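You operate a simulated robot arm through the tools that you are given. There is no shell and no other tool.

Carry out the task below with a simulated robot arm. There is one attempt and no reset: what you move stays moved.

Task
Brush up the green felt hat on the lathe, then lay it back on the yellow bench.
Fine: use the white brush and put it back; switch off before you lift the hat; leave the speed lever alone. Set down upright: what you pick out.

The check looks at the end state, three seconds after you hand in, the way a careful person would. Anything else that was tipped, shoved, dropped, spilled or broken makes it a failure.

Robot
A 6-joint arm with a two-finger parallel gripper, fixed in place. Base frame: the origin is at the foot of the arm, x ahead of it, y to its left, z up; the work surface is at about z = 860. Lengths are in mm, angles in rad, forces in N, time in s.
Its first joint turns from -2.897 to 2.897 rad. Payload 3.91 kg.
The tool frame sits at the grasp point between the pads (the TCP): z along the fingers, y along the line on which they close. The tips reach 30 mm beyond it. The gripper opens to 110 mm. The fingers are 20 mm wide and 10 mm thick; the gripper's body (48 by 112 mm) begins 55 mm behind the TCP.
Orientation is told as [roll, pitch, yaw] about the base's x, y, z axes, in that order, counted from this pose: with the fingers straight down and closing along the base's y, the tool's x points along the base's -x, its y along +y and its z along -z.

Tools
- The arm moves only by the tool servo_tool. Its argument "increments" is a list of rows, each an object (a shift or turn left out is 0, a gripper value left out holds the last) with "travel": the shift along the base's x, y, z in mm, a list of three; "rot": the turn, a rotation vector about the base's x, y, z in rad, a list of three; "jaw": the finger opening in mm, from 0 to 110. In form: [{"travel": [dx, dy, dz], "rot": [wx, wy, wz], "jaw": jaw}, ...]. A call has 1 to 20 rows; each row shifts and turns the commanded pose from where the row before left it. Rows are played at 5 a second. More than 50 mm and 0.15 rad between two rows, or a gripper value outside its range, and nothing of the call is played. A pose out of reach is approached as far as the arm can. The call stops where the force on the tool passes 40 N (or 10 N more than at its start, if that is more) or the arm is blocked; 0.2 s more then pass. The fingers move at their own pace (about 108 mm/s each) and stop on an object; they squeeze with about 22 N. The grip force told is the motor's: it shows also when the fingers shut on nothing. Time passes only in rows, and 0.2 s behind the last, so rows that do not move let the fingers close. It gives the time, the measured TCP pose, the force on the tool (base axes), the opening and the grip force at its end, in the units of the frame above (readings bear some noise), with the torque about the TCP (base axes, N m) and any sound that the robot's microphone picked up.
- Cameras (640 x 400 px; columns grow to the right, rows downward): "scene" is fixed at [401.5, 651.9, 1621.8]; the picture's right is [-0.90, -0.43, 0.00], its down [-0.28, 0.57, -0.77] and it looks along [0.33, -0.69, -0.64] (base axes); focal length 309 px, centre (320, 200). "wrist" rides on the gripper at [72, 17, -103] in the tool frame; the picture's right is [-0.23, 0.97, 0.00], its down [-0.76, -0.18, -0.62] and it looks along [-0.61, -0.14, 0.78] (tool axes); focal length 222 px, centre (320, 200). There is no depth. A picture from a camera that has moved, and an enlarged one, comes with that camera's place and axes in the base frame and with its lens.
- get_image(camera): a new picture of that camera. It takes no simulated time.
- inspect(camera, box): a new picture of the part [left, top, right, bottom] of that camera's present view, enlarged. It takes no simulated time.
- close_job(): hands the job in; it is judged then, once.

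Nothing tells you positions but the pictures and the camera data. Unless the task says otherwise, let go and move clear before handing in.

The tools are called after ">>>" by a JSON object that holds its "name" and its "arguments". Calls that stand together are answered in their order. servo_tool: Moves the arm, as the interface text tells. Its arguments: {"type":"object","properties":{"increments":{"type":"array"}},"required":["increments"]} The other tools are called the same way: get_image (camera) takes a picture; inspect (camera, box) takes an enlarged picture of a part of a camera's view; close_job () hands the job in.

At the start:

```text
time: 0.0
eef_pos: [585.8, -53.2, 1289.9]
tool_rot: [-0.001, -0.004, -0.001]
wrist_force: [-0.3, 0.4, 1.2]
torque: [-0.02, -0.01, -0.01]
gripper_width: 109.8
finger_force: 0.0
```

scene: 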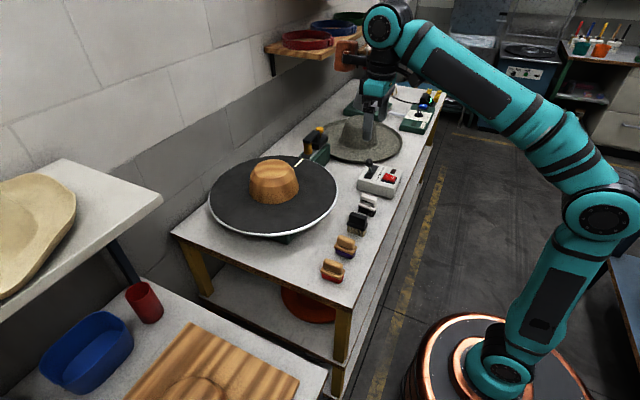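
wrist: 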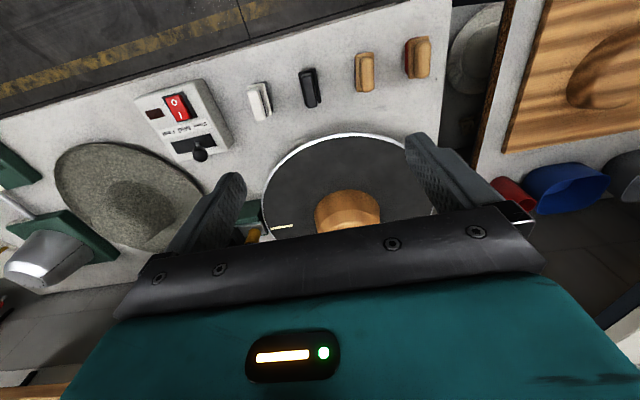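

I see a lathe disc with a wooden block, a hat beside it, a switch box, and a row of brushes. I'll look closer before moving anything.

>>> {"name": "inspect", "arguments": {"camera": "scene", "box": [190, 80, 450, 300]}}

>>> {"name": "inspect", "arguments": {"camera": "scene", "box": [300, 60, 460, 180]}}

>>> {"name": "inspect", "arguments": {"camera": "scene", "box": [310, 150, 410, 230]}}

>>> {"name": "inspect", "arguments": {"camera": "scene", "box": [0, 140, 320, 400]}}

>>> {"name": "inspect", "arguments": {"camera": "scene", "box": [250, 0, 640, 130]}}

>>> {"name": "inspect", "arguments": {"camera": "wrist", "box": [0, 60, 260, 240]}}

>>> {"name": "inspect", "arguments": {"camera": "wrist", "box": [220, 20, 460, 180]}}

```text
1.82 times, centred on (320, 190) of scene
camera zoom: at [401.5, 651.9, 1621.8], right [-0.9, -0.43, 0.0], down [-0.28, 0.57, -0.77], along [0.33, -0.69, -0.64], focal length 562 px, centre (320, 218)
```

zoom: 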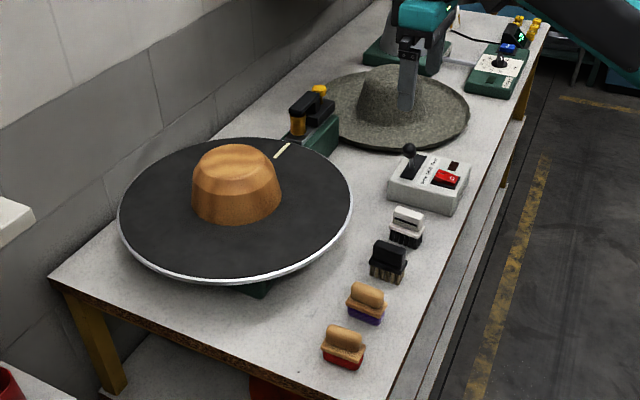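

```text
3.33 times, centred on (380, 120) of scene
camera zoom: at [401.5, 651.9, 1621.8], right [-0.9, -0.43, 0.0], down [-0.28, 0.57, -0.77], along [0.33, -0.69, -0.64], focal length 1030 px, centre (120, 467)
```

zoom: 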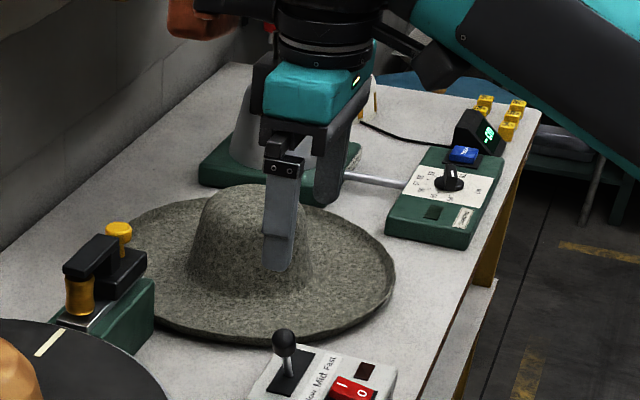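

```text
5.00 times, centred on (360, 190) of scene
camera zoom: at [401.5, 651.9, 1621.8], right [-0.9, -0.43, 0.0], down [-0.28, 0.57, -0.77], along [0.33, -0.69, -0.64], focal length 1546 px, centre (120, 250)
```

zoom: 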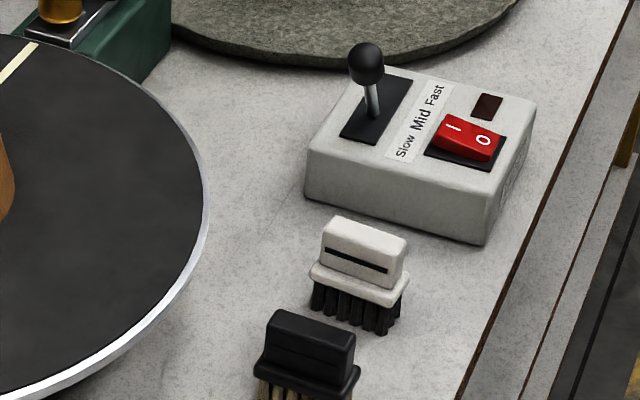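

```text
1.54 times, centred on (160, 270) of scene
camera zoom: at [401.5, 651.9, 1621.8], right [-0.9, -0.43, 0.0], down [-0.28, 0.57, -0.77], along [0.33, -0.69, -0.64], focal length 476 px, centre (566, 92)
```

zoom: 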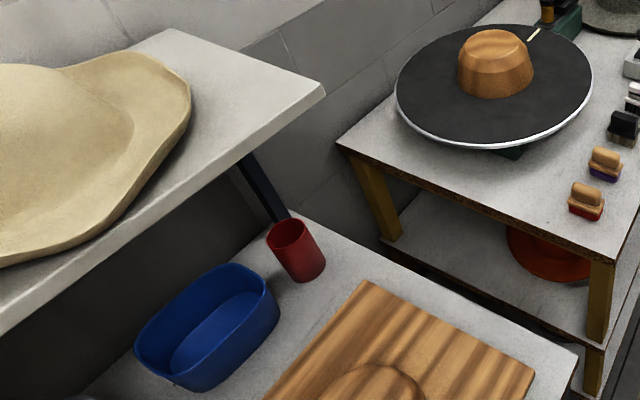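

```text
1.64 times, centred on (445, 65) of scene
camera zoom: at [401.5, 651.9, 1621.8], right [-0.9, -0.43, 0.0], down [-0.28, 0.57, -0.77], along [0.33, -0.69, -0.64], focal length 507 px, centre (115, 422)
```

zoom: 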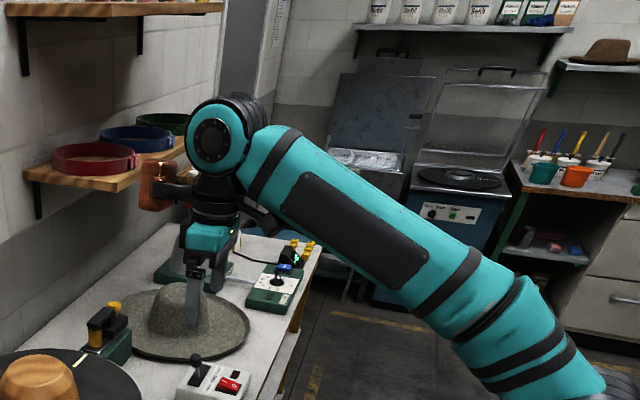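

```text
2.22 times, centred on (130, 150) of wrist
camera zoom: at [512.4, -37.5, 1392.9], right [0.23, 0.97, 0.0], down [0.76, -0.18, 0.63], along [0.61, -0.14, -0.78], focal length 494 px, centre (742, 311)
```

zoom: 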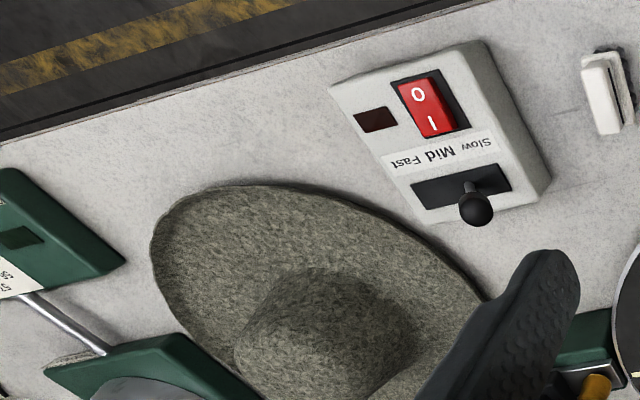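

```text
2.50 times, centred on (340, 100) of wrist
camera zoom: at [512.4, -37.5, 1392.9], right [0.23, 0.97, 0.0], down [0.76, -0.18, 0.63], along [0.61, -0.14, -0.78], focal length 555 px, centre (270, 450)
```

zoom: 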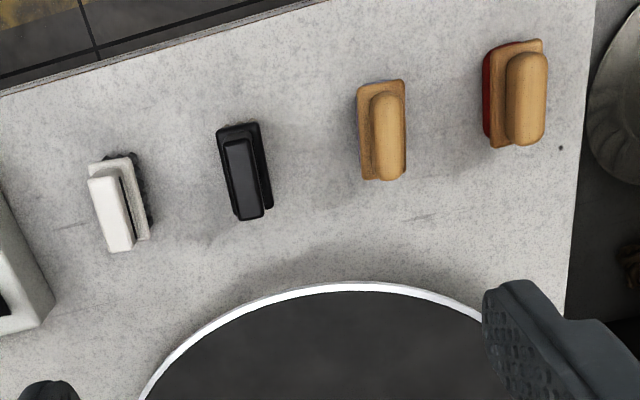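

The grey-green hat seems to lie on the bench around (780, -630). The lathe disc is near (890, -55), the brush row is at x≈600, and the switch box is between the brushes and the hat. I'll move the wrist camera over the hat end to see it better.

>>> {"name": "servo_tool", "arguments": {"increments": [{"travel": [-10, -46, 0]}, {"travel": [-10, -46, 0]}, {"travel": [-10, -46, 0]}, {"travel": [-10, -46, 0]}, {"travel": [-10, -46, 0]}, {"travel": [-10, -46, 0]}, {"travel": [-10, -46, 0]}, {"travel": [-10, -46, 0]}, {"travel": [-10, -46, 0]}, {"travel": [-10, -46, 0]}]}}

>>> {"name": "get_image", "arguments": {"camera": "wrist"}}

>>> {"name": "get_image", "arguments": {"camera": "scene"}}

```text
time: 2.2
eef_pos: [480.9, -515.7, 1276.6]
tool_rot: [-0.005, -0.007, 0.003]
wrist_force: [0.1, 0.9, 0.1]
torque: [-0.07, -0.02, -0.03]
gripper_width: 109.7
finger_force: 0.0
out of reach, approached as far as the arm can: row 9, 10
```

```text
taken
camera wrist: at [407.8, -496.9, 1379.8], right [0.23, 0.97, 0.0], down [0.76, -0.17, 0.63], along [0.61, -0.15, -0.78], focal length 222 px, centre (320, 200)
```

wrist: 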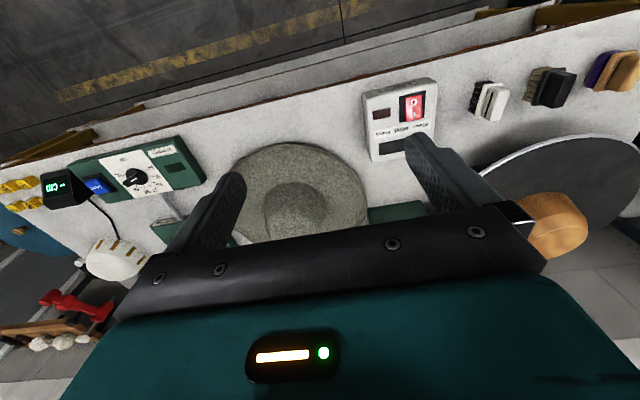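

```text
taken
```

scene: 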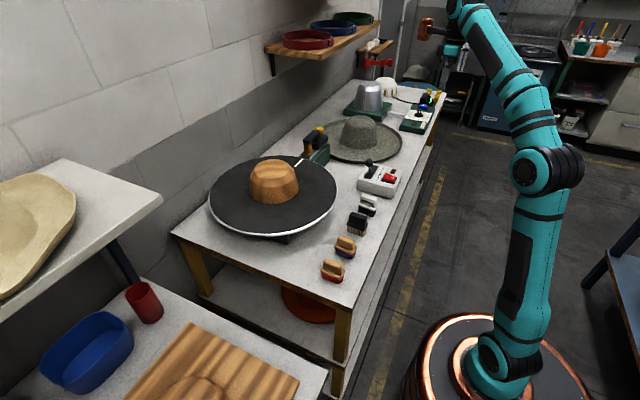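

The arm is clear now and the hat is fully visible, next to a metal steamer with its own controller. I'll zoom in on the hat, the switch and the lathe.

>>> {"name": "inspect", "arguments": {"camera": "wrist", "box": [200, 80, 460, 250]}}

>>> {"name": "inspect", "arguments": {"camera": "scene", "box": [290, 60, 450, 170]}}

>>> {"name": "inspect", "arguments": {"camera": "scene", "box": [280, 100, 350, 170]}}

>>> {"name": "inspect", "arguments": {"camera": "wrist", "box": [350, 60, 520, 170]}}

>>> {"name": "inspect", "arguments": {"camera": "wrist", "box": [0, 120, 220, 280]}}

>>> {"name": "inspect", "arguments": {"camera": "scene", "box": [250, 0, 450, 100]}}

```text
2.35 times, centred on (330, 165) of wrist
camera zoom: at [407.8, -496.9, 1379.8], right [0.23, 0.97, 0.0], down [0.76, -0.17, 0.63], along [0.61, -0.15, -0.78], focal length 523 px, centre (296, 282)
```

zoom: 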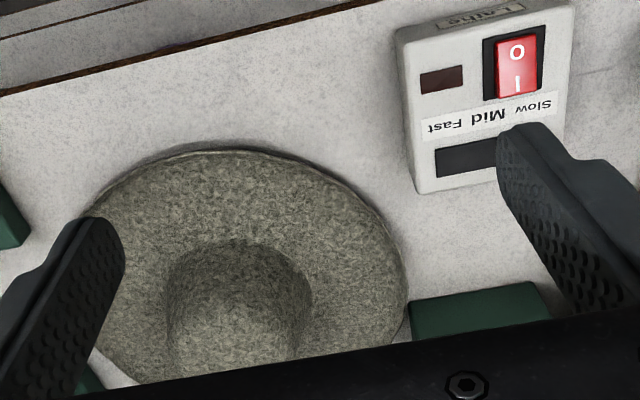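

```text
3.64 times, centred on (370, 115) of scene
camera zoom: at [401.5, 651.9, 1621.8], right [-0.9, -0.43, 0.0], down [-0.28, 0.57, -0.77], along [0.33, -0.69, -0.64], focal length 1124 px, centre (138, 509)
```

zoom: 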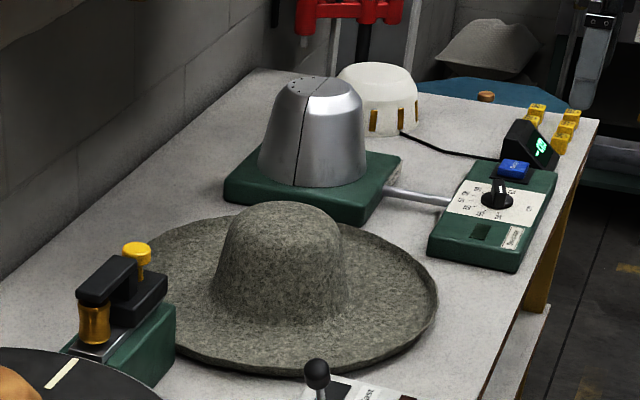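

```text
5.71 times, centred on (315, 135) of scene
camera zoom: at [401.5, 651.9, 1621.8], right [-0.9, -0.43, 0.0], down [-0.28, 0.57, -0.77], along [0.33, -0.69, -0.64], focal length 1766 px, centre (349, 571)
```

zoom: 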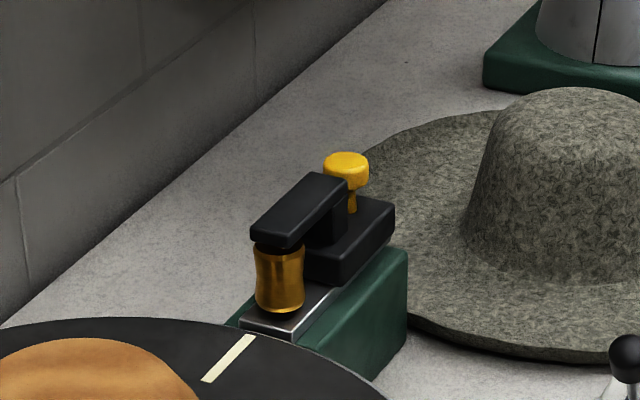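

```text
3.64 times, centred on (435, 115) of wrist
camera zoom: at [407.8, -496.9, 1379.8], right [0.23, 0.97, 0.0], down [0.76, -0.17, 0.63], along [0.61, -0.15, -0.78], focal length 808 px, centre (-98, 509)
```

zoom: 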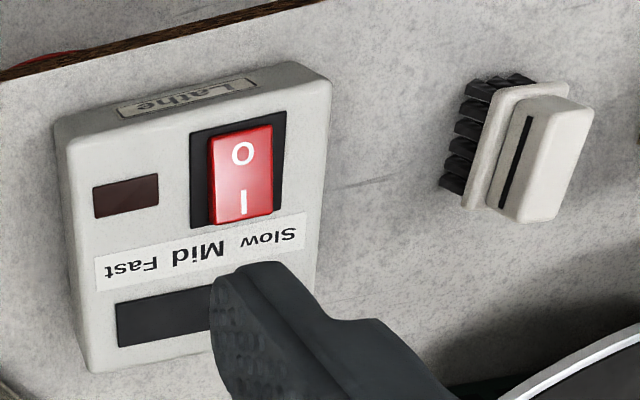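

```text
2.50 times, centred on (110, 200) of wrist
camera zoom: at [407.8, -496.9, 1379.8], right [0.23, 0.97, 0.0], down [0.76, -0.17, 0.63], along [0.61, -0.15, -0.78], focal length 555 px, centre (845, 200)
```

zoom: 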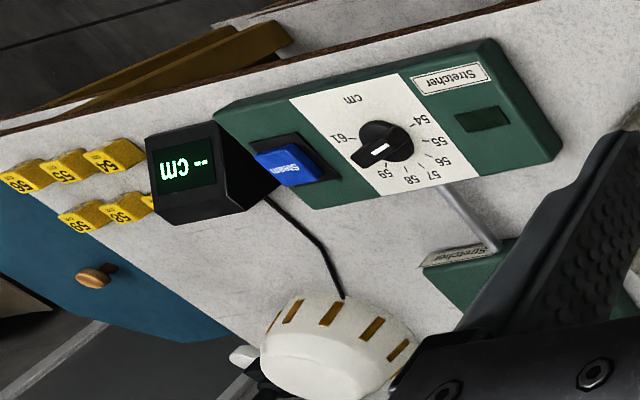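

```text
3.20 times, centred on (350, 50) of scene
camera zoom: at [401.5, 651.9, 1621.8], right [-0.9, -0.43, 0.0], down [-0.28, 0.57, -0.77], along [0.33, -0.69, -0.64], focal length 989 px, centre (224, 680)
```

zoom: 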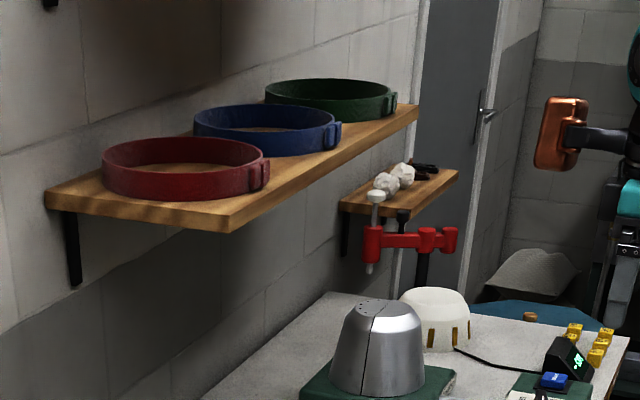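

The crown looks about 130 mm wide at the top and 175 mm at the base, with a brim around it, so I may have to grip the brim. I'll lower and tilt the wrist camera in the aisle to view the hat from the side.

>>> {"name": "servo_tool", "arguments": {"increments": [{"travel": [-25, 0, -20], "rot": [0, -0.12, 0]}, {"travel": [-25, 0, -20], "rot": [0, -0.12, 0]}, {"travel": [-25, 0, -20], "rot": [0, -0.12, 0]}, {"travel": [-25, 0, -30], "rot": [0, -0.12, 0]}, {"travel": [-25, 0, -30], "rot": [0, -0.12, 0]}, {"travel": [0, 0, -40]}, {"travel": [0, 0, -40]}]}}

>>> {"name": "get_image", "arguments": {"camera": "wrist"}}

```text
time: 3.8
eef_pos: [357.0, -512.4, 1076.4]
tool_rot: [-0.002, -0.606, 0.0]
wrist_force: [0.4, -0.6, 0.4]
torque: [-0.02, -0.02, -0.03]
gripper_width: 109.7
finger_force: 0.1
```

```text
taken
camera wrist: at [238.5, -494.3, 1120.2], right [0.19, 0.97, 0.13], down [0.27, -0.18, 0.95], along [0.94, -0.14, -0.3], focal length 222 px, centre (320, 200)
```

wrist: 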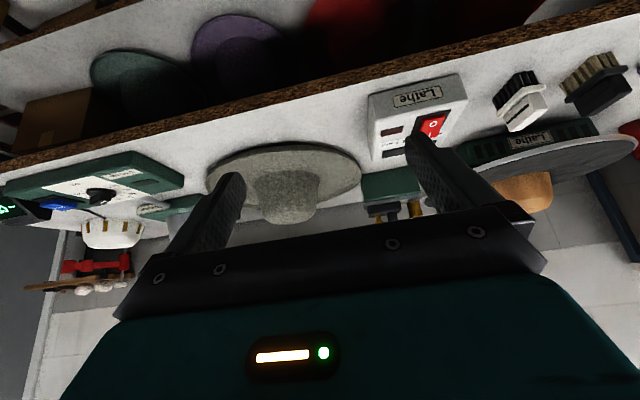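

There are more hats on the shelf under the bench, including one that looks green, so I need to be sure which hat is meant. I'll zoom in on them.

>>> {"name": "inspect", "arguments": {"camera": "wrist", "box": [0, 0, 420, 160]}}

>>> {"name": "inspect", "arguments": {"camera": "wrist", "box": [200, 120, 380, 240]}}

>>> {"name": "inspect", "arguments": {"camera": "wrist", "box": [360, 40, 640, 220]}}

```text
1.52 times, centred on (210, 80) of wrist
camera zoom: at [238.5, -494.3, 1120.2], right [0.19, 0.97, 0.13], down [0.27, -0.18, 0.95], along [0.94, -0.14, -0.3], focal length 338 px, centre (488, 383)
```

zoom: 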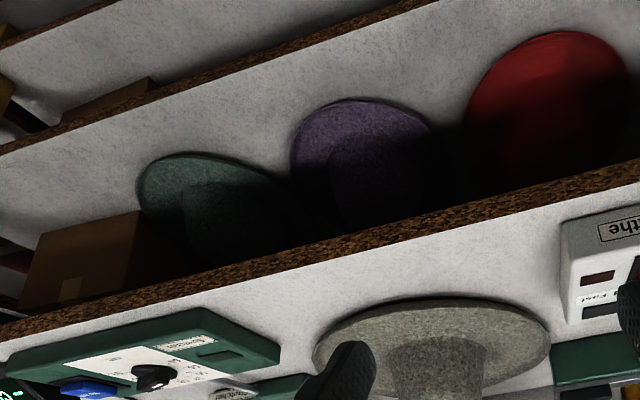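

```text
3.33 times, centred on (290, 180) of wrist
camera zoom: at [238.5, -494.3, 1120.2], right [0.19, 0.97, 0.13], down [0.27, -0.18, 0.95], along [0.94, -0.14, -0.3], focal length 740 px, centre (420, 267)
```

zoom: 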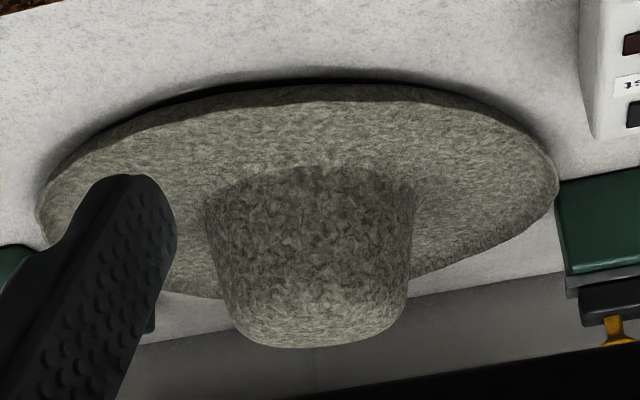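

```text
2.22 times, centred on (500, 130) of wrist
camera zoom: at [238.5, -494.3, 1120.2], right [0.19, 0.97, 0.13], down [0.27, -0.18, 0.95], along [0.94, -0.14, -0.3], focal length 494 px, centre (-80, 356)
```

zoom: 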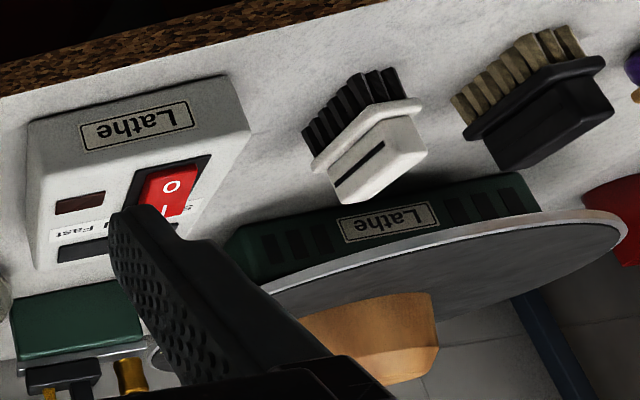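

The under-shelf holds a teal-green, a purple and a red hat, while the hat on the bench top is a grey-olive felt. I'll lower the camera in the aisle to judge the shelf hats' colour, height and reachability before choosing.

>>> {"name": "servo_tool", "arguments": {"increments": [{"travel": [0, 0, -40]}, {"travel": [0, 0, -40]}, {"travel": [0, 0, -40]}, {"travel": [0, 0, -40]}, {"travel": [0, 0, -40]}, {"travel": [0, 0, -40]}]}}

>>> {"name": "get_image", "arguments": {"camera": "wrist"}}

>>> {"name": "inspect", "arguments": {"camera": "scene", "box": [320, 90, 640, 400]}}

```text
time: 5.2
eef_pos: [358.6, -511.9, 839.6]
tool_rot: [-0.003, -0.602, 0.0]
wrist_force: [-0.6, 0.2, 0.3]
torque: [-0.04, -0.05, 0.03]
gripper_width: 109.8
finger_force: 0.0
```

```text
taken
camera wrist: at [240.9, -495.7, 883.1], right [0.19, 0.97, 0.13], down [0.27, -0.18, 0.95], along [0.94, -0.14, -0.3], focal length 222 px, centre (320, 200)
```

wrist: 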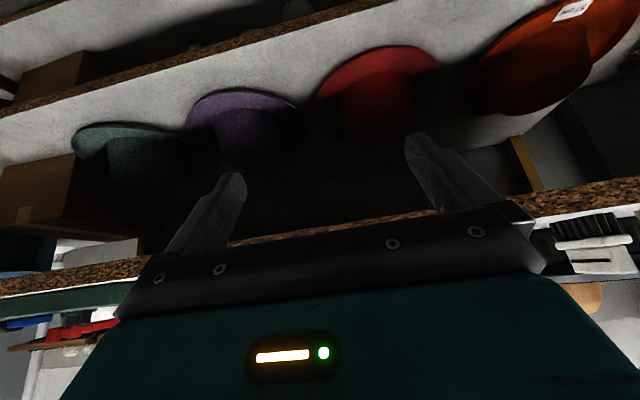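

```text
1.29 times, centred on (480, 245) of scene
camera zoom: at [401.5, 651.9, 1621.8], right [-0.9, -0.43, 0.0], down [-0.28, 0.57, -0.77], along [0.33, -0.69, -0.64], focal length 399 px, centre (114, 142)
```

zoom: 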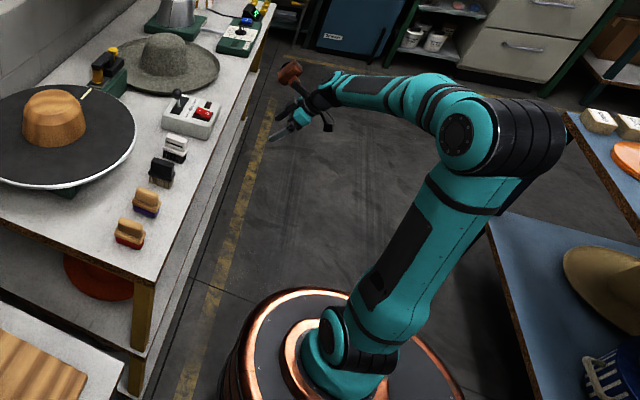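

The teal hat on the under-shelf looks to be around (640, -1010), which is out of reach, so the bench-top hat is the likely target. I'll first check for other candidates at the edges of the scene view.

>>> {"name": "inspect", "arguments": {"camera": "scene", "box": [630, 0, 640, 400]}}

>>> {"name": "inspect", "arguments": {"camera": "scene", "box": [0, 0, 10, 400]}}

>>> {"name": "inspect", "arguments": {"camera": "scene", "box": [320, 110, 420, 170]}}

```text
1.00 times, centred on (635, 200) of scene (not enlarged: the box is as wide or as high as the picture)
camera zoom: at [401.5, 651.9, 1621.8], right [-0.9, -0.43, 0.0], down [-0.28, 0.57, -0.77], along [0.33, -0.69, -0.64], focal length 309 px, centre (5, 200)
```

zoom: 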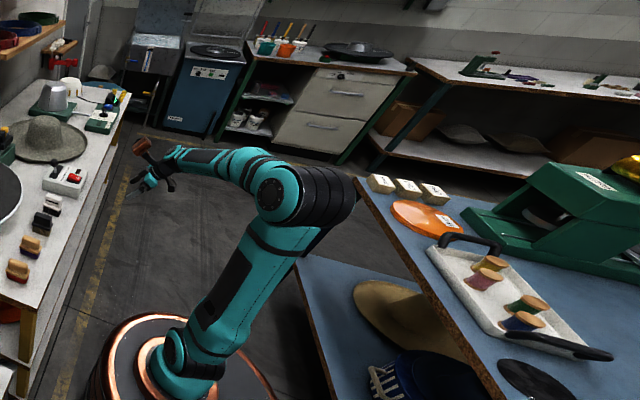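

```text
1.00 times, centred on (5, 200) of scene (not enlarged: the box is as wide or as high as the picture)
camera zoom: at [401.5, 651.9, 1621.8], right [-0.9, -0.43, 0.0], down [-0.28, 0.57, -0.77], along [0.33, -0.69, -0.64], focal length 309 px, centre (635, 200)
```

zoom: 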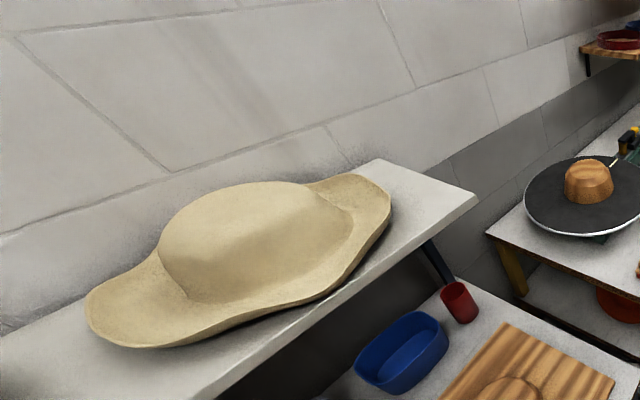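

```text
6.40 times, centred on (370, 140) of scene
camera zoom: at [401.5, 651.9, 1621.8], right [-0.9, -0.43, 0.0], down [-0.28, 0.57, -0.77], along [0.33, -0.69, -0.64], focal length 1978 px, centre (0, 584)
```

zoom: 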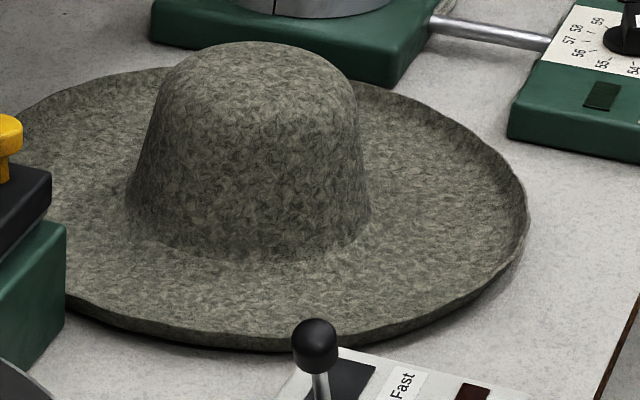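

The bench-top hat is a dusty green-grey felt and the only one within reach that fits "back on the yellow bench", so it is the target. I'll bring the camera to table level to see how far the brim stands off the bench.

>>> {"name": "servo_tool", "arguments": {"increments": [{"travel": [0, -30, 40], "rot": [0, -0.15, 0]}, {"travel": [0, -30, 40], "rot": [0, -0.15, 0]}, {"travel": [0, -30, 0]}]}}

>>> {"name": "get_image", "arguments": {"camera": "wrist"}}

>>> {"name": "inspect", "arguments": {"camera": "wrist", "box": [170, 120, 430, 260]}}

```text
time: 6.0
eef_pos: [356.5, -601.0, 923.3]
tool_rot: [-0.002, -0.904, 0.001]
wrist_force: [-0.2, 0.1, 0.9]
torque: [-0.02, 0.03, 0.0]
gripper_width: 109.9
finger_force: 0.0
```

```text
taken
camera wrist: at [229.2, -583.8, 928.6], right [0.14, 0.97, 0.18], down [-0.02, -0.18, 0.98], along [0.99, -0.14, -0.01], focal length 222 px, centre (320, 200)
```

wrist: 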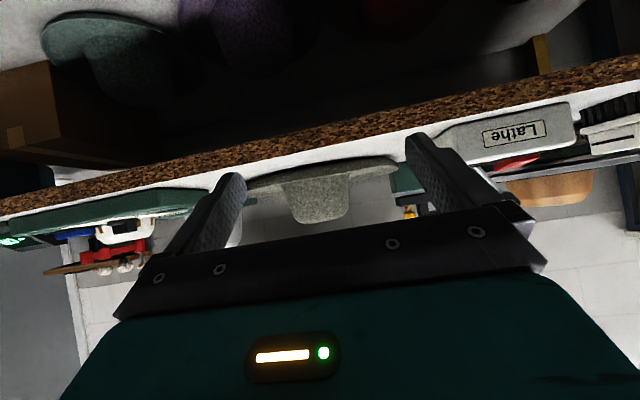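

```text
2.46 times, centred on (300, 190) of wrist
camera zoom: at [229.2, -583.8, 928.6], right [0.14, 0.97, 0.18], down [-0.02, -0.18, 0.98], along [0.99, -0.14, -0.01], focal length 547 px, centre (369, 225)
```

zoom: 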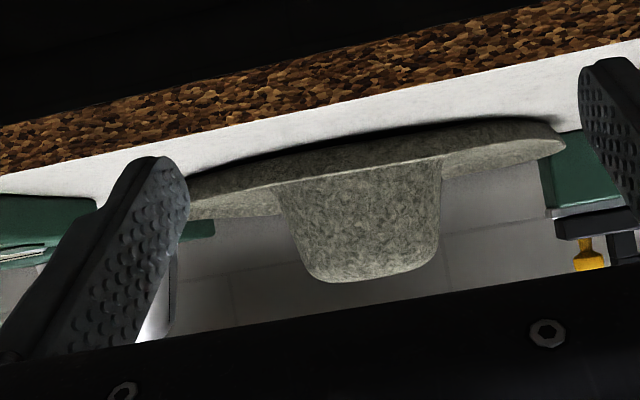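

The brim is saucer-shaped, with its front rim roughly 20 mm off the bench near x≈615, y≈-650. I'll move the camera closer at low height to measure the gap under the rim.

>>> {"name": "servo_tool", "arguments": {"increments": [{"travel": [45, -10, 0]}, {"travel": [45, -10, 0]}, {"travel": [45, -10, 0]}, {"travel": [35, -10, 0]}]}}

>>> {"name": "get_image", "arguments": {"camera": "wrist"}}

>>> {"name": "inspect", "arguments": {"camera": "wrist", "box": [220, 80, 440, 220]}}

>>> {"name": "inspect", "arguments": {"camera": "scene", "box": [300, 90, 420, 170]}}

```text
time: 7.0
eef_pos: [526.9, -641.4, 916.0]
tool_rot: [-0.001, -0.905, 0.0]
wrist_force: [-0.2, -0.8, 1.2]
torque: [-0.01, -0.04, 0.0]
gripper_width: 109.9
finger_force: 0.0
```

```text
taken
camera wrist: at [399.6, -624.9, 922.6], right [0.14, 0.97, 0.18], down [-0.02, -0.18, 0.98], along [0.99, -0.14, -0.01], focal length 222 px, centre (320, 200)
```

wrist: 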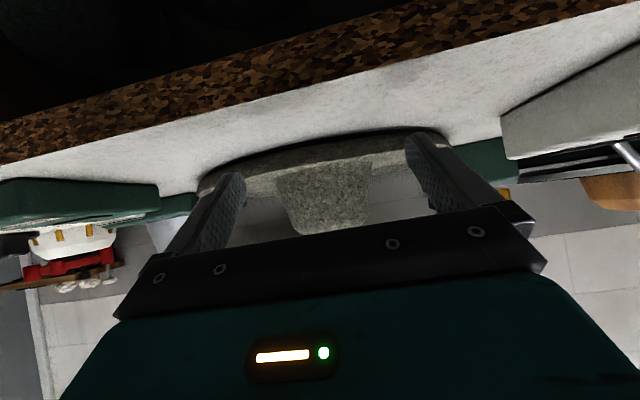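

```text
2.86 times, centred on (330, 150) of wrist
camera zoom: at [399.6, -624.9, 922.6], right [0.14, 0.97, 0.18], down [-0.02, -0.18, 0.98], along [0.99, -0.14, -0.01], focal length 635 px, centre (291, 343)
```

zoom: 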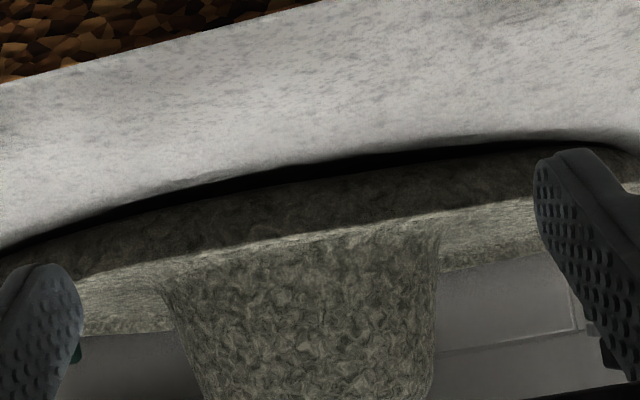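

```text
5.00 times, centred on (360, 130) of scene
camera zoom: at [401.5, 651.9, 1621.8], right [-0.9, -0.43, 0.0], down [-0.28, 0.57, -0.77], along [0.33, -0.69, -0.64], focal length 1546 px, centre (120, 550)
```

zoom: 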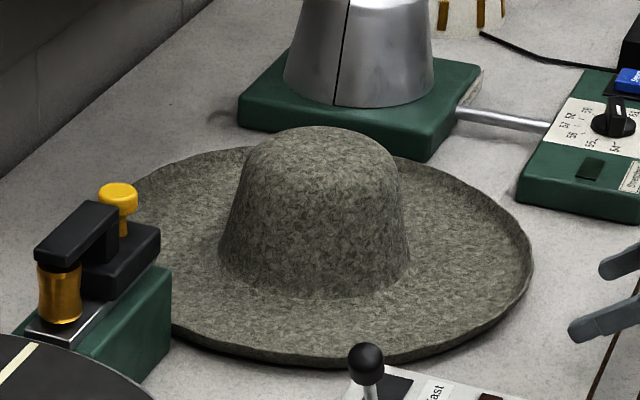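

I can see the front lip now: the rim is near x≈615, z≈884, curling down at about 45° to the bench near x≈640. I'll back off, set a 45° tool pitch and roll the gripper so it closes across the lip.

>>> {"name": "servo_tool", "arguments": {"increments": [{"travel": [-40, 0, 30], "rot": [0, 0.12, 0]}, {"travel": [-40, 0, 30]}, {"travel": [-20, 0, 20]}, {"rot": [0.101, 0, -0.101]}, {"rot": [0.101, 0, -0.101]}, {"rot": [0.101, 0, -0.101]}, {"rot": [0.101, 0, -0.101]}, {"rot": [0.101, 0, -0.101]}, {"rot": [0.101, 0, -0.101]}, {"rot": [0.101, 0, -0.101]}, {"rot": [0.101, 0, -0.101]}, {"rot": [0.101, 0, -0.101]}, {"rot": [0.101, 0, -0.101]}, {"rot": [0.101, 0, -0.101]}]}}

>>> {"name": "get_image", "arguments": {"camera": "wrist"}}

>>> {"name": "get_image", "arguments": {"camera": "scene"}}

```text
time: 10.0
eef_pos: [427.8, -640.8, 995.5]
tool_rot: [0.785, 0.004, -1.571]
wrist_force: [-0.1, 0.7, 0.0]
torque: [0.0, 0.0, 0.04]
gripper_width: 110.0
finger_force: 0.1
```

```text
taken
camera wrist: at [366.6, -569.5, 1081.8], right [0.69, -0.23, 0.69], down [-0.57, -0.76, 0.31], along [0.45, -0.6, -0.66], focal length 222 px, centre (320, 200)
```

wrist: 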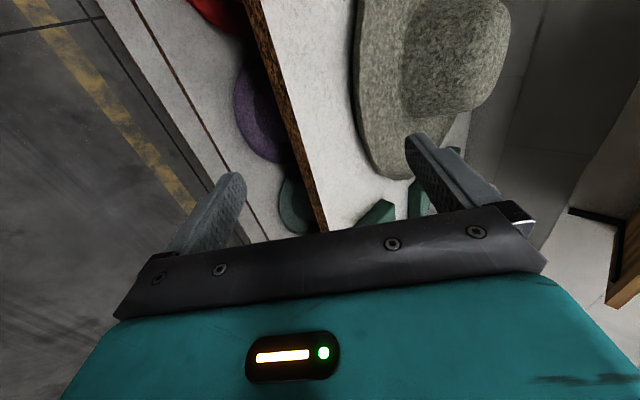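

```text
taken
```

scene: 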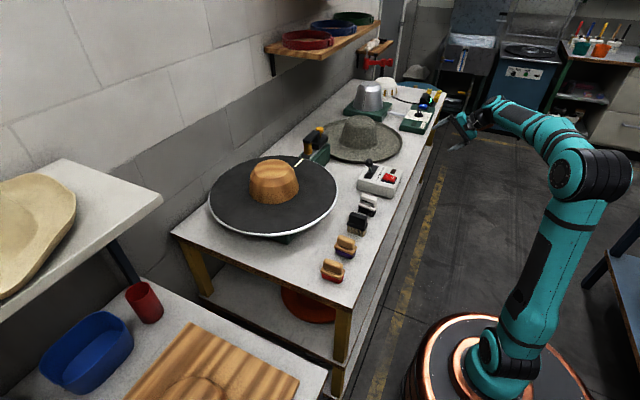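

The roll worked and the fingers now close across the lip plane. I'll move to a pre-grasp point about 60 mm out along the tool axis with the jaw narrowed, then look.

>>> {"name": "servo_tool", "arguments": {"increments": [{"travel": [34, -4, -15], "jaw": 60}, {"travel": [34, -4, -15], "jaw": 30}, {"travel": [34, -4, -14], "jaw": 20}, {"travel": [34, -2, -14]}]}}

>>> {"name": "get_image", "arguments": {"camera": "wrist"}}

>>> {"name": "inspect", "arguments": {"camera": "wrist", "box": [220, 60, 420, 200]}}

>>> {"name": "inspect", "arguments": {"camera": "scene", "box": [340, 100, 460, 180]}}

```text
time: 11.0
eef_pos: [563.9, -658.2, 938.9]
tool_rot: [0.783, 0.001, -1.571]
wrist_force: [0.7, 0.1, 0.6]
torque: [-0.04, 0.02, 0.03]
gripper_width: 19.9
finger_force: 0.1
```

```text
taken
camera wrist: at [502.9, -585.0, 1024.3], right [0.69, -0.23, 0.69], down [-0.57, -0.76, 0.31], along [0.45, -0.61, -0.65], focal length 222 px, centre (320, 200)
```

wrist: 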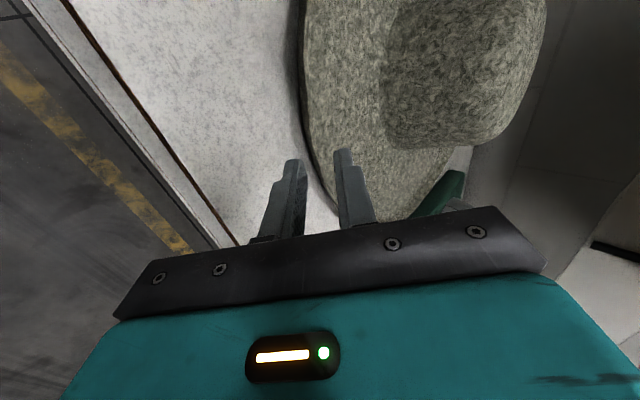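

```text
2.86 times, centred on (320, 130) of wrist
camera zoom: at [502.9, -585.0, 1024.3], right [0.69, -0.23, 0.69], down [-0.57, -0.76, 0.31], along [0.45, -0.61, -0.65], focal length 635 px, centre (320, 400)
```

zoom: 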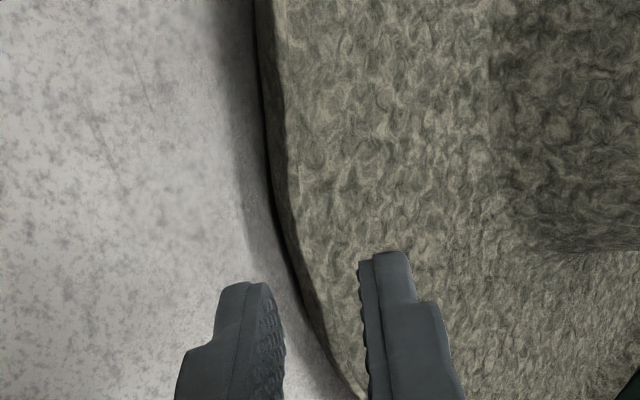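

```text
5.00 times, centred on (400, 140) of scene
camera zoom: at [401.5, 651.9, 1621.8], right [-0.9, -0.43, 0.0], down [-0.28, 0.57, -0.77], along [0.33, -0.69, -0.64], focal length 1546 px, centre (-80, 500)
```

zoom: 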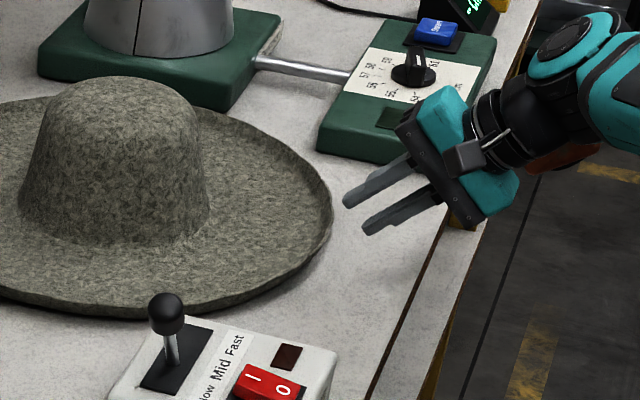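

The rim measures about (608, -660, 884), so the finger axis is about 8 mm too high. I'll shift down and back, narrow the jaw to 16 mm, and approach along the axis part way.

>>> {"name": "servo_tool", "arguments": {"increments": [{"travel": [-5, -4, -5], "jaw": 17}, {"travel": [10, 0, -10]}, {"travel": [10, 0, -10]}, {"travel": [5, 0, -5]}]}}

>>> {"name": "inspect", "arguments": {"camera": "wrist", "box": [240, 100, 400, 200]}}

>>> {"name": "inspect", "arguments": {"camera": "scene", "box": [365, 110, 435, 160]}}

```text
time: 12.0
eef_pos: [582.6, -661.7, 908.1]
tool_rot: [0.783, 0.002, -1.572]
wrist_force: [-0.3, 0.1, 1.2]
torque: [-0.01, -0.04, -0.01]
gripper_width: 17.3
finger_force: 0.3
```

```text
4.00 times, centred on (320, 150) of wrist
camera zoom: at [522.1, -589.8, 992.6], right [0.69, -0.23, 0.69], down [-0.57, -0.76, 0.31], along [0.45, -0.6, -0.66], focal length 888 px, centre (320, 400)
```

zoom: 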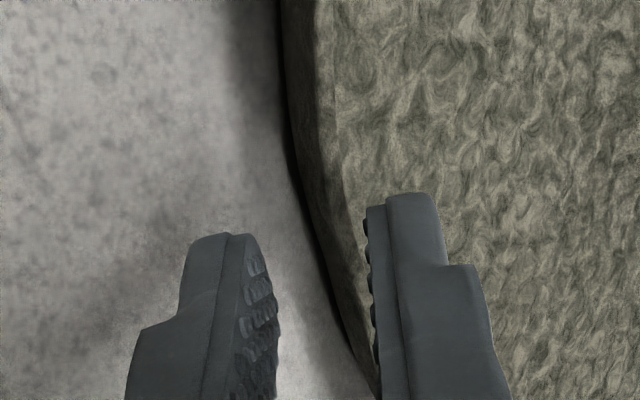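

```text
8.00 times, centred on (400, 135) of scene
camera zoom: at [401.5, 651.9, 1621.8], right [-0.9, -0.43, 0.0], down [-0.28, 0.57, -0.77], along [0.33, -0.69, -0.64], focal length 2473 px, centre (-320, 720)
```

zoom: 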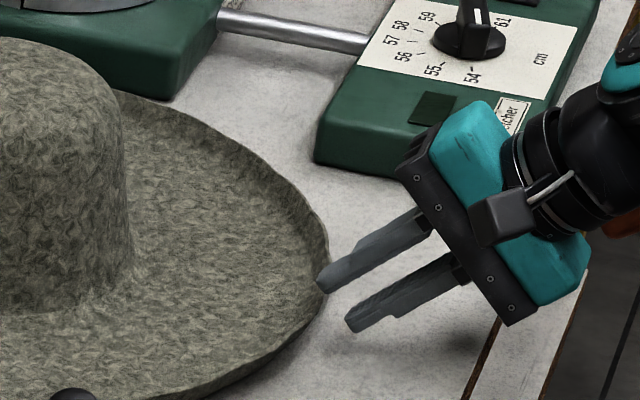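

The lip face looks steeper than 45°, so I'll re-pitch to about 55° at a slightly backed-off point and check alignment again.

>>> {"name": "servo_tool", "arguments": {"increments": [{"travel": [0, 0, 10]}, {"travel": [2, 0, 0], "rot": [0, 0.0875, 0]}, {"travel": [2.6, 0, 0], "rot": [0, 0.0875, 0]}, {"travel": [0, 0, 0]}]}}

>>> {"name": "inspect", "arguments": {"camera": "wrist", "box": [240, 100, 400, 200]}}

>>> {"name": "inspect", "arguments": {"camera": "scene", "box": [365, 110, 435, 160]}}

```text
time: 13.0
eef_pos: [588.4, -659.8, 919.6]
tool_rot: [0.607, 0.003, -1.571]
wrist_force: [-0.4, 0.1, 0.4]
torque: [0.0, 0.0, -0.01]
gripper_width: 17.1
finger_force: 0.1
```

```text
4.00 times, centred on (320, 150) of wrist
camera zoom: at [543.1, -588.8, 1013.5], right [0.8, -0.23, 0.56], down [-0.5, -0.76, 0.41], along [0.33, -0.6, -0.72], focal length 888 px, centre (320, 400)
```

zoom: 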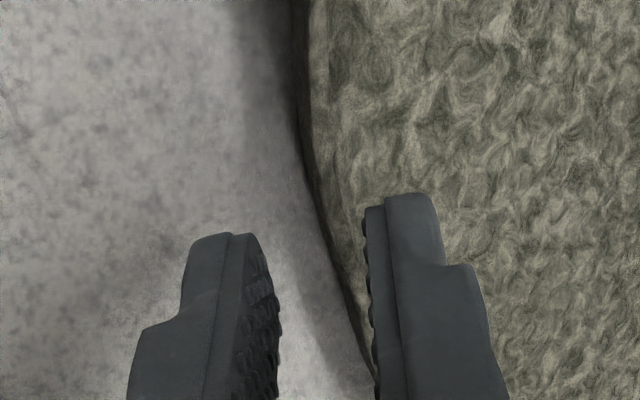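

```text
8.00 times, centred on (400, 135) of scene
camera zoom: at [401.5, 651.9, 1621.8], right [-0.9, -0.43, 0.0], down [-0.28, 0.57, -0.77], along [0.33, -0.69, -0.64], focal length 2473 px, centre (-320, 720)
```

zoom: 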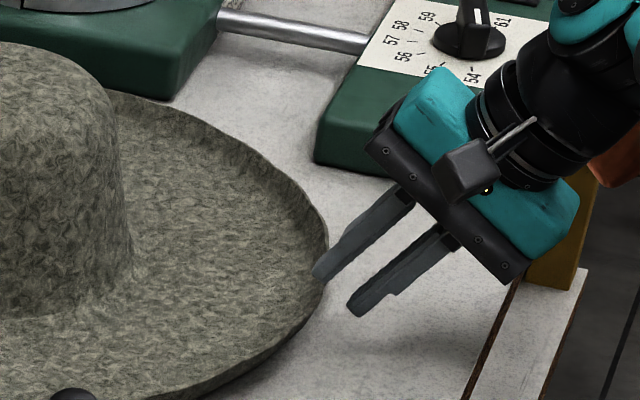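

The lip's outer face works out to about 67° and the rim to about (615, 882). I'll pitch to 65° and realign before going in.

>>> {"name": "servo_tool", "arguments": {"increments": [{"travel": [4, 0, 2], "rot": [0, 0.0875, 0]}, {"travel": [8, -2, -2], "rot": [0, 0.0875, 0]}, {"travel": [0, 0, 0]}]}}

>>> {"name": "inspect", "arguments": {"camera": "wrist", "box": [240, 100, 400, 200]}}

>>> {"name": "inspect", "arguments": {"camera": "scene", "box": [365, 110, 435, 160]}}

```text
time: 13.8
eef_pos: [601.2, -661.7, 920.1]
tool_rot: [0.433, 0.004, -1.57]
wrist_force: [0.0, -0.5, 1.8]
torque: [0.01, -0.06, -0.02]
gripper_width: 17.5
finger_force: 0.5
```

```text
4.00 times, centred on (320, 150) of wrist
camera zoom: at [572.5, -589.7, 1021.0], right [0.88, -0.23, 0.41], down [-0.42, -0.76, 0.49], along [0.2, -0.6, -0.77], focal length 888 px, centre (320, 400)
```

zoom: 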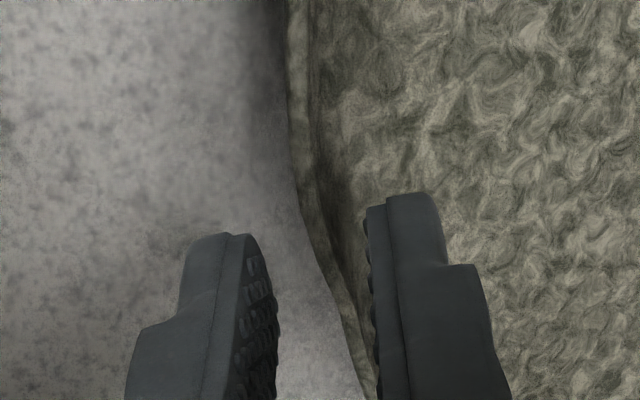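

```text
8.00 times, centred on (400, 135) of scene
camera zoom: at [401.5, 651.9, 1621.8], right [-0.9, -0.43, 0.0], down [-0.28, 0.57, -0.77], along [0.33, -0.69, -0.64], focal length 2473 px, centre (-320, 720)
```

zoom: 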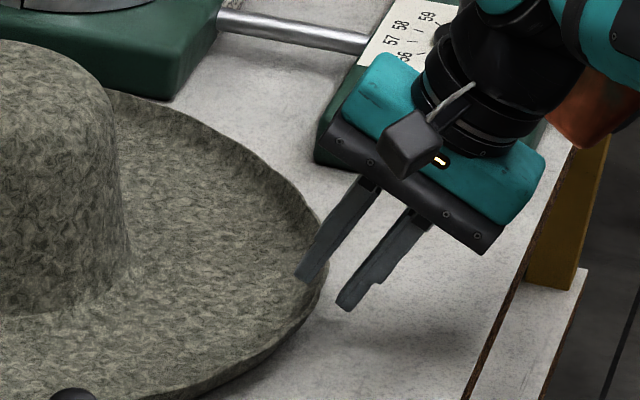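

The lip now shows as a thin rim strip (about 3.5 mm) centred between the fingers. I'll advance along the tool axis so the fingers straddle it.

>>> {"name": "servo_tool", "arguments": {"increments": [{"travel": [3.5, 0, -7.5]}, {"travel": [3.5, 0, -7.5]}, {"travel": [3.2, 0, -6.9]}, {"travel": [0, 0, 0]}]}}

>>> {"name": "inspect", "arguments": {"camera": "wrist", "box": [240, 100, 400, 200]}}

>>> {"name": "inspect", "arguments": {"camera": "scene", "box": [365, 110, 435, 160]}}

```text
time: 14.4
eef_pos: [605.6, -661.6, 914.2]
tool_rot: [0.44, -0.006, -1.574]
wrist_force: [-5.4, -3.2, 13.0]
torque: [-0.04, -0.17, -0.07]
gripper_width: 17.5
finger_force: 0.5
stopped in row 2: the force on the tool passed its limit at 48 N (the readings are from after the stop); the commanded pose is now the measured one
```

```text
4.00 times, centred on (320, 150) of wrist
camera zoom: at [576.1, -589.0, 1014.8], right [0.88, -0.23, 0.42], down [-0.43, -0.76, 0.49], along [0.2, -0.61, -0.76], focal length 888 px, centre (320, 400)
```

zoom: 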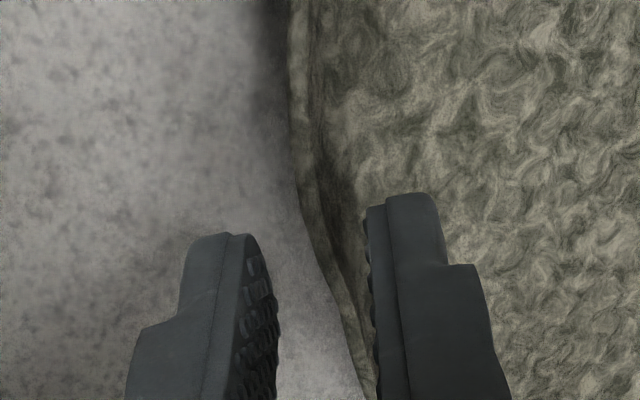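

```text
8.00 times, centred on (400, 135) of scene
camera zoom: at [401.5, 651.9, 1621.8], right [-0.9, -0.43, 0.0], down [-0.28, 0.57, -0.77], along [0.33, -0.69, -0.64], focal length 2473 px, centre (-320, 720)
```

zoom: 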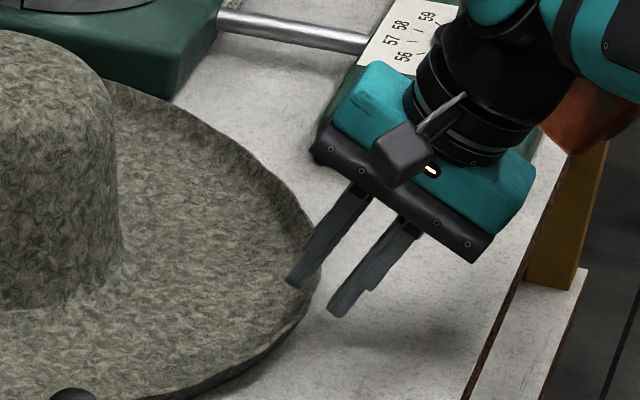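

Something touched at about 890 mm height, probably the upper fingertip on the brim. I'll hold still and re-read the force before deciding.

>>> {"name": "servo_tool", "arguments": {"increments": [{"travel": [0, 0, 0]}]}}

>>> {"name": "inspect", "arguments": {"camera": "wrist", "box": [280, 130, 360, 180]}}

```text
time: 14.8
eef_pos: [603.8, -662.1, 914.6]
tool_rot: [0.439, -0.006, -1.571]
wrist_force: [-7.0, -4.7, 21.0]
torque: [-0.05, -0.24, -0.13]
gripper_width: 18.0
finger_force: 0.7
```

```text
8.00 times, centred on (320, 155) of wrist
camera zoom: at [575.9, -589.0, 1014.6], right [0.88, -0.23, 0.42], down [-0.43, -0.76, 0.49], along [0.2, -0.61, -0.77], focal length 1777 px, centre (320, 560)
```

zoom: 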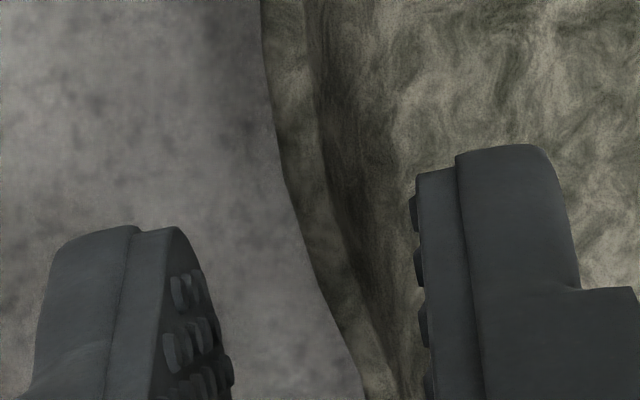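

I'm pressing on something solid about 890 mm high just inside the rim, so the felt seems stiffer or thicker than it looks. I'll lift off and probe the brim further in with closed fingers.

>>> {"name": "servo_tool", "arguments": {"increments": [{"travel": [0, 0, 20]}, {"travel": [20, 0, 10], "jaw": 0}, {"travel": [30, 0, 0]}, {"travel": [0, 0, -8]}, {"travel": [0, 0, -8]}]}}

>>> {"name": "inspect", "arguments": {"camera": "scene", "box": [330, 100, 430, 160]}}

>>> {"name": "get_image", "arguments": {"camera": "wrist"}}

```text
time: 16.0
eef_pos: [656.2, -660.5, 925.8]
tool_rot: [0.439, -0.005, -1.57]
wrist_force: [-0.1, 0.2, -0.3]
torque: [0.02, 0.04, 0.01]
gripper_width: 0.3
finger_force: 22.1
```

```text
6.40 times, centred on (380, 130) of scene
camera zoom: at [401.5, 651.9, 1621.8], right [-0.9, -0.43, 0.0], down [-0.28, 0.57, -0.77], along [0.33, -0.69, -0.64], focal length 1978 px, centre (-64, 648)
```

zoom: 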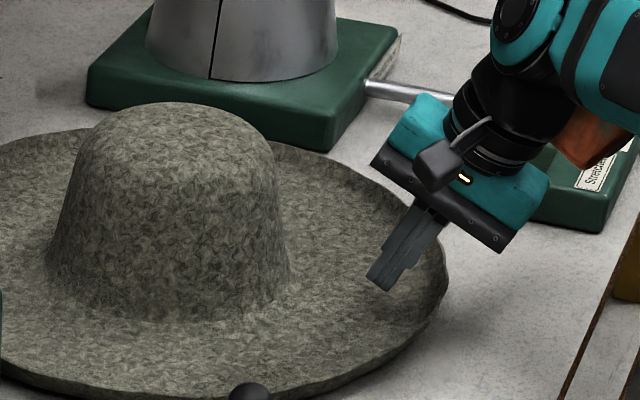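

```text
taken
camera wrist: at [627.0, -588.5, 1025.7], right [0.88, -0.23, 0.41], down [-0.43, -0.76, 0.49], along [0.2, -0.61, -0.77], focal length 222 px, centre (320, 200)
```

wrist: 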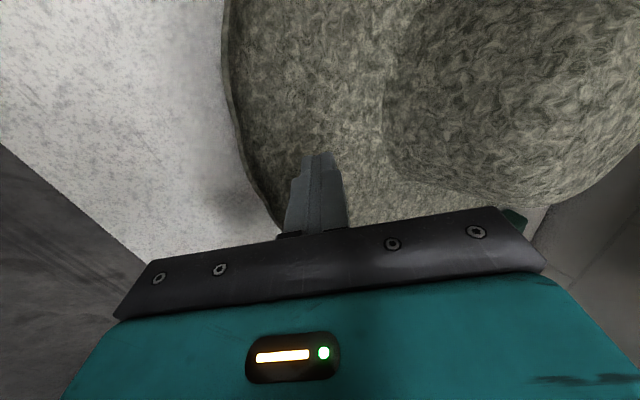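

The closed fingertips are hanging over the brim at x≈660, lowest point z≈894. I'll probe down in small steps.

>>> {"name": "servo_tool", "arguments": {"increments": [{"travel": [0, 0, -3]}, {"travel": [0, 0, -3]}, {"travel": [0, 0, -3]}]}}

>>> {"name": "servo_tool", "arguments": {"increments": [{"travel": [0, 0, -2]}, {"travel": [0, 0, -2]}, {"travel": [0, 0, -2]}]}}

```text
time: 16.8
eef_pos: [656.6, -661.9, 916.8]
tool_rot: [0.437, -0.003, -1.571]
wrist_force: [0.9, 0.1, -0.4]
torque: [0.03, -0.01, -0.02]
gripper_width: 0.0
finger_force: 21.9
```

```text
time: 17.6
eef_pos: [656.3, -662.0, 911.1]
tool_rot: [0.439, -0.003, -1.57]
wrist_force: [-0.3, 0.4, 0.3]
torque: [-0.01, 0.0, 0.0]
gripper_width: 0.0
finger_force: 22.2
```

No contact yet at about 880, so the brim isn't filled in to rim height. I'll continue down.

>>> {"name": "servo_tool", "arguments": {"increments": [{"travel": [0, 0, -2]}, {"travel": [0, 0, -2]}, {"travel": [0, 0, -2]}]}}

>>> {"name": "servo_tool", "arguments": {"increments": [{"travel": [0, 0, -1.5]}, {"travel": [0, 0, -1.5]}, {"travel": [0, 0, -1.5]}]}}

```text
time: 18.4
eef_pos: [654.7, -661.9, 905.3]
tool_rot: [0.437, -0.004, -1.571]
wrist_force: [0.7, 0.1, -0.7]
torque: [-0.02, -0.01, 0.01]
gripper_width: 0.0
finger_force: 22.0
```

```text
time: 19.2
eef_pos: [655.6, -661.5, 901.5]
tool_rot: [0.438, -0.003, -1.571]
wrist_force: [-0.4, -0.3, 2.6]
torque: [-0.08, 0.01, -0.03]
gripper_width: 0.0
finger_force: 21.5
```

Contact at x≈660 is at z≈870, so the brim rises to the rim from there. I'll probe once more at x≈640 to see how thick the lip is.

>>> {"name": "servo_tool", "arguments": {"increments": [{"travel": [0, 0, 18]}, {"travel": [-20, 0, 0]}, {"travel": [0, 0, -5]}, {"travel": [0, 0, 0]}]}}

>>> {"name": "servo_tool", "arguments": {"increments": [{"travel": [0, 0, -2]}, {"travel": [0, 0, -2]}]}}

>>> {"name": "servo_tool", "arguments": {"increments": [{"travel": [0, 0, -2]}, {"travel": [0, 0, -2]}]}}

>>> {"name": "servo_tool", "arguments": {"increments": [{"travel": [0, 0, -1]}, {"travel": [0, 0, -1]}]}}

```text
time: 20.2
eef_pos: [636.2, -662.3, 914.5]
tool_rot: [0.438, -0.004, -1.57]
wrist_force: [0.5, -0.7, 0.6]
torque: [0.0, 0.01, -0.01]
gripper_width: 0.0
finger_force: 22.1
```

```text
time: 20.8
eef_pos: [635.7, -662.1, 910.0]
tool_rot: [0.438, -0.003, -1.569]
wrist_force: [0.1, 0.5, -0.3]
torque: [-0.01, 0.0, 0.01]
gripper_width: 0.0
finger_force: 21.5
```

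```text
time: 21.4
eef_pos: [635.7, -660.7, 905.6]
tool_rot: [0.437, -0.004, -1.57]
wrist_force: [0.3, 0.0, 1.8]
torque: [-0.02, -0.05, 0.03]
gripper_width: 0.0
finger_force: 21.6
```

```text
time: 22.0
eef_pos: [636.9, -661.2, 904.9]
tool_rot: [0.438, -0.003, -1.57]
wrist_force: [0.1, -0.1, 1.5]
torque: [-0.03, 0.0, -0.03]
gripper_width: 0.2
finger_force: 21.5
```

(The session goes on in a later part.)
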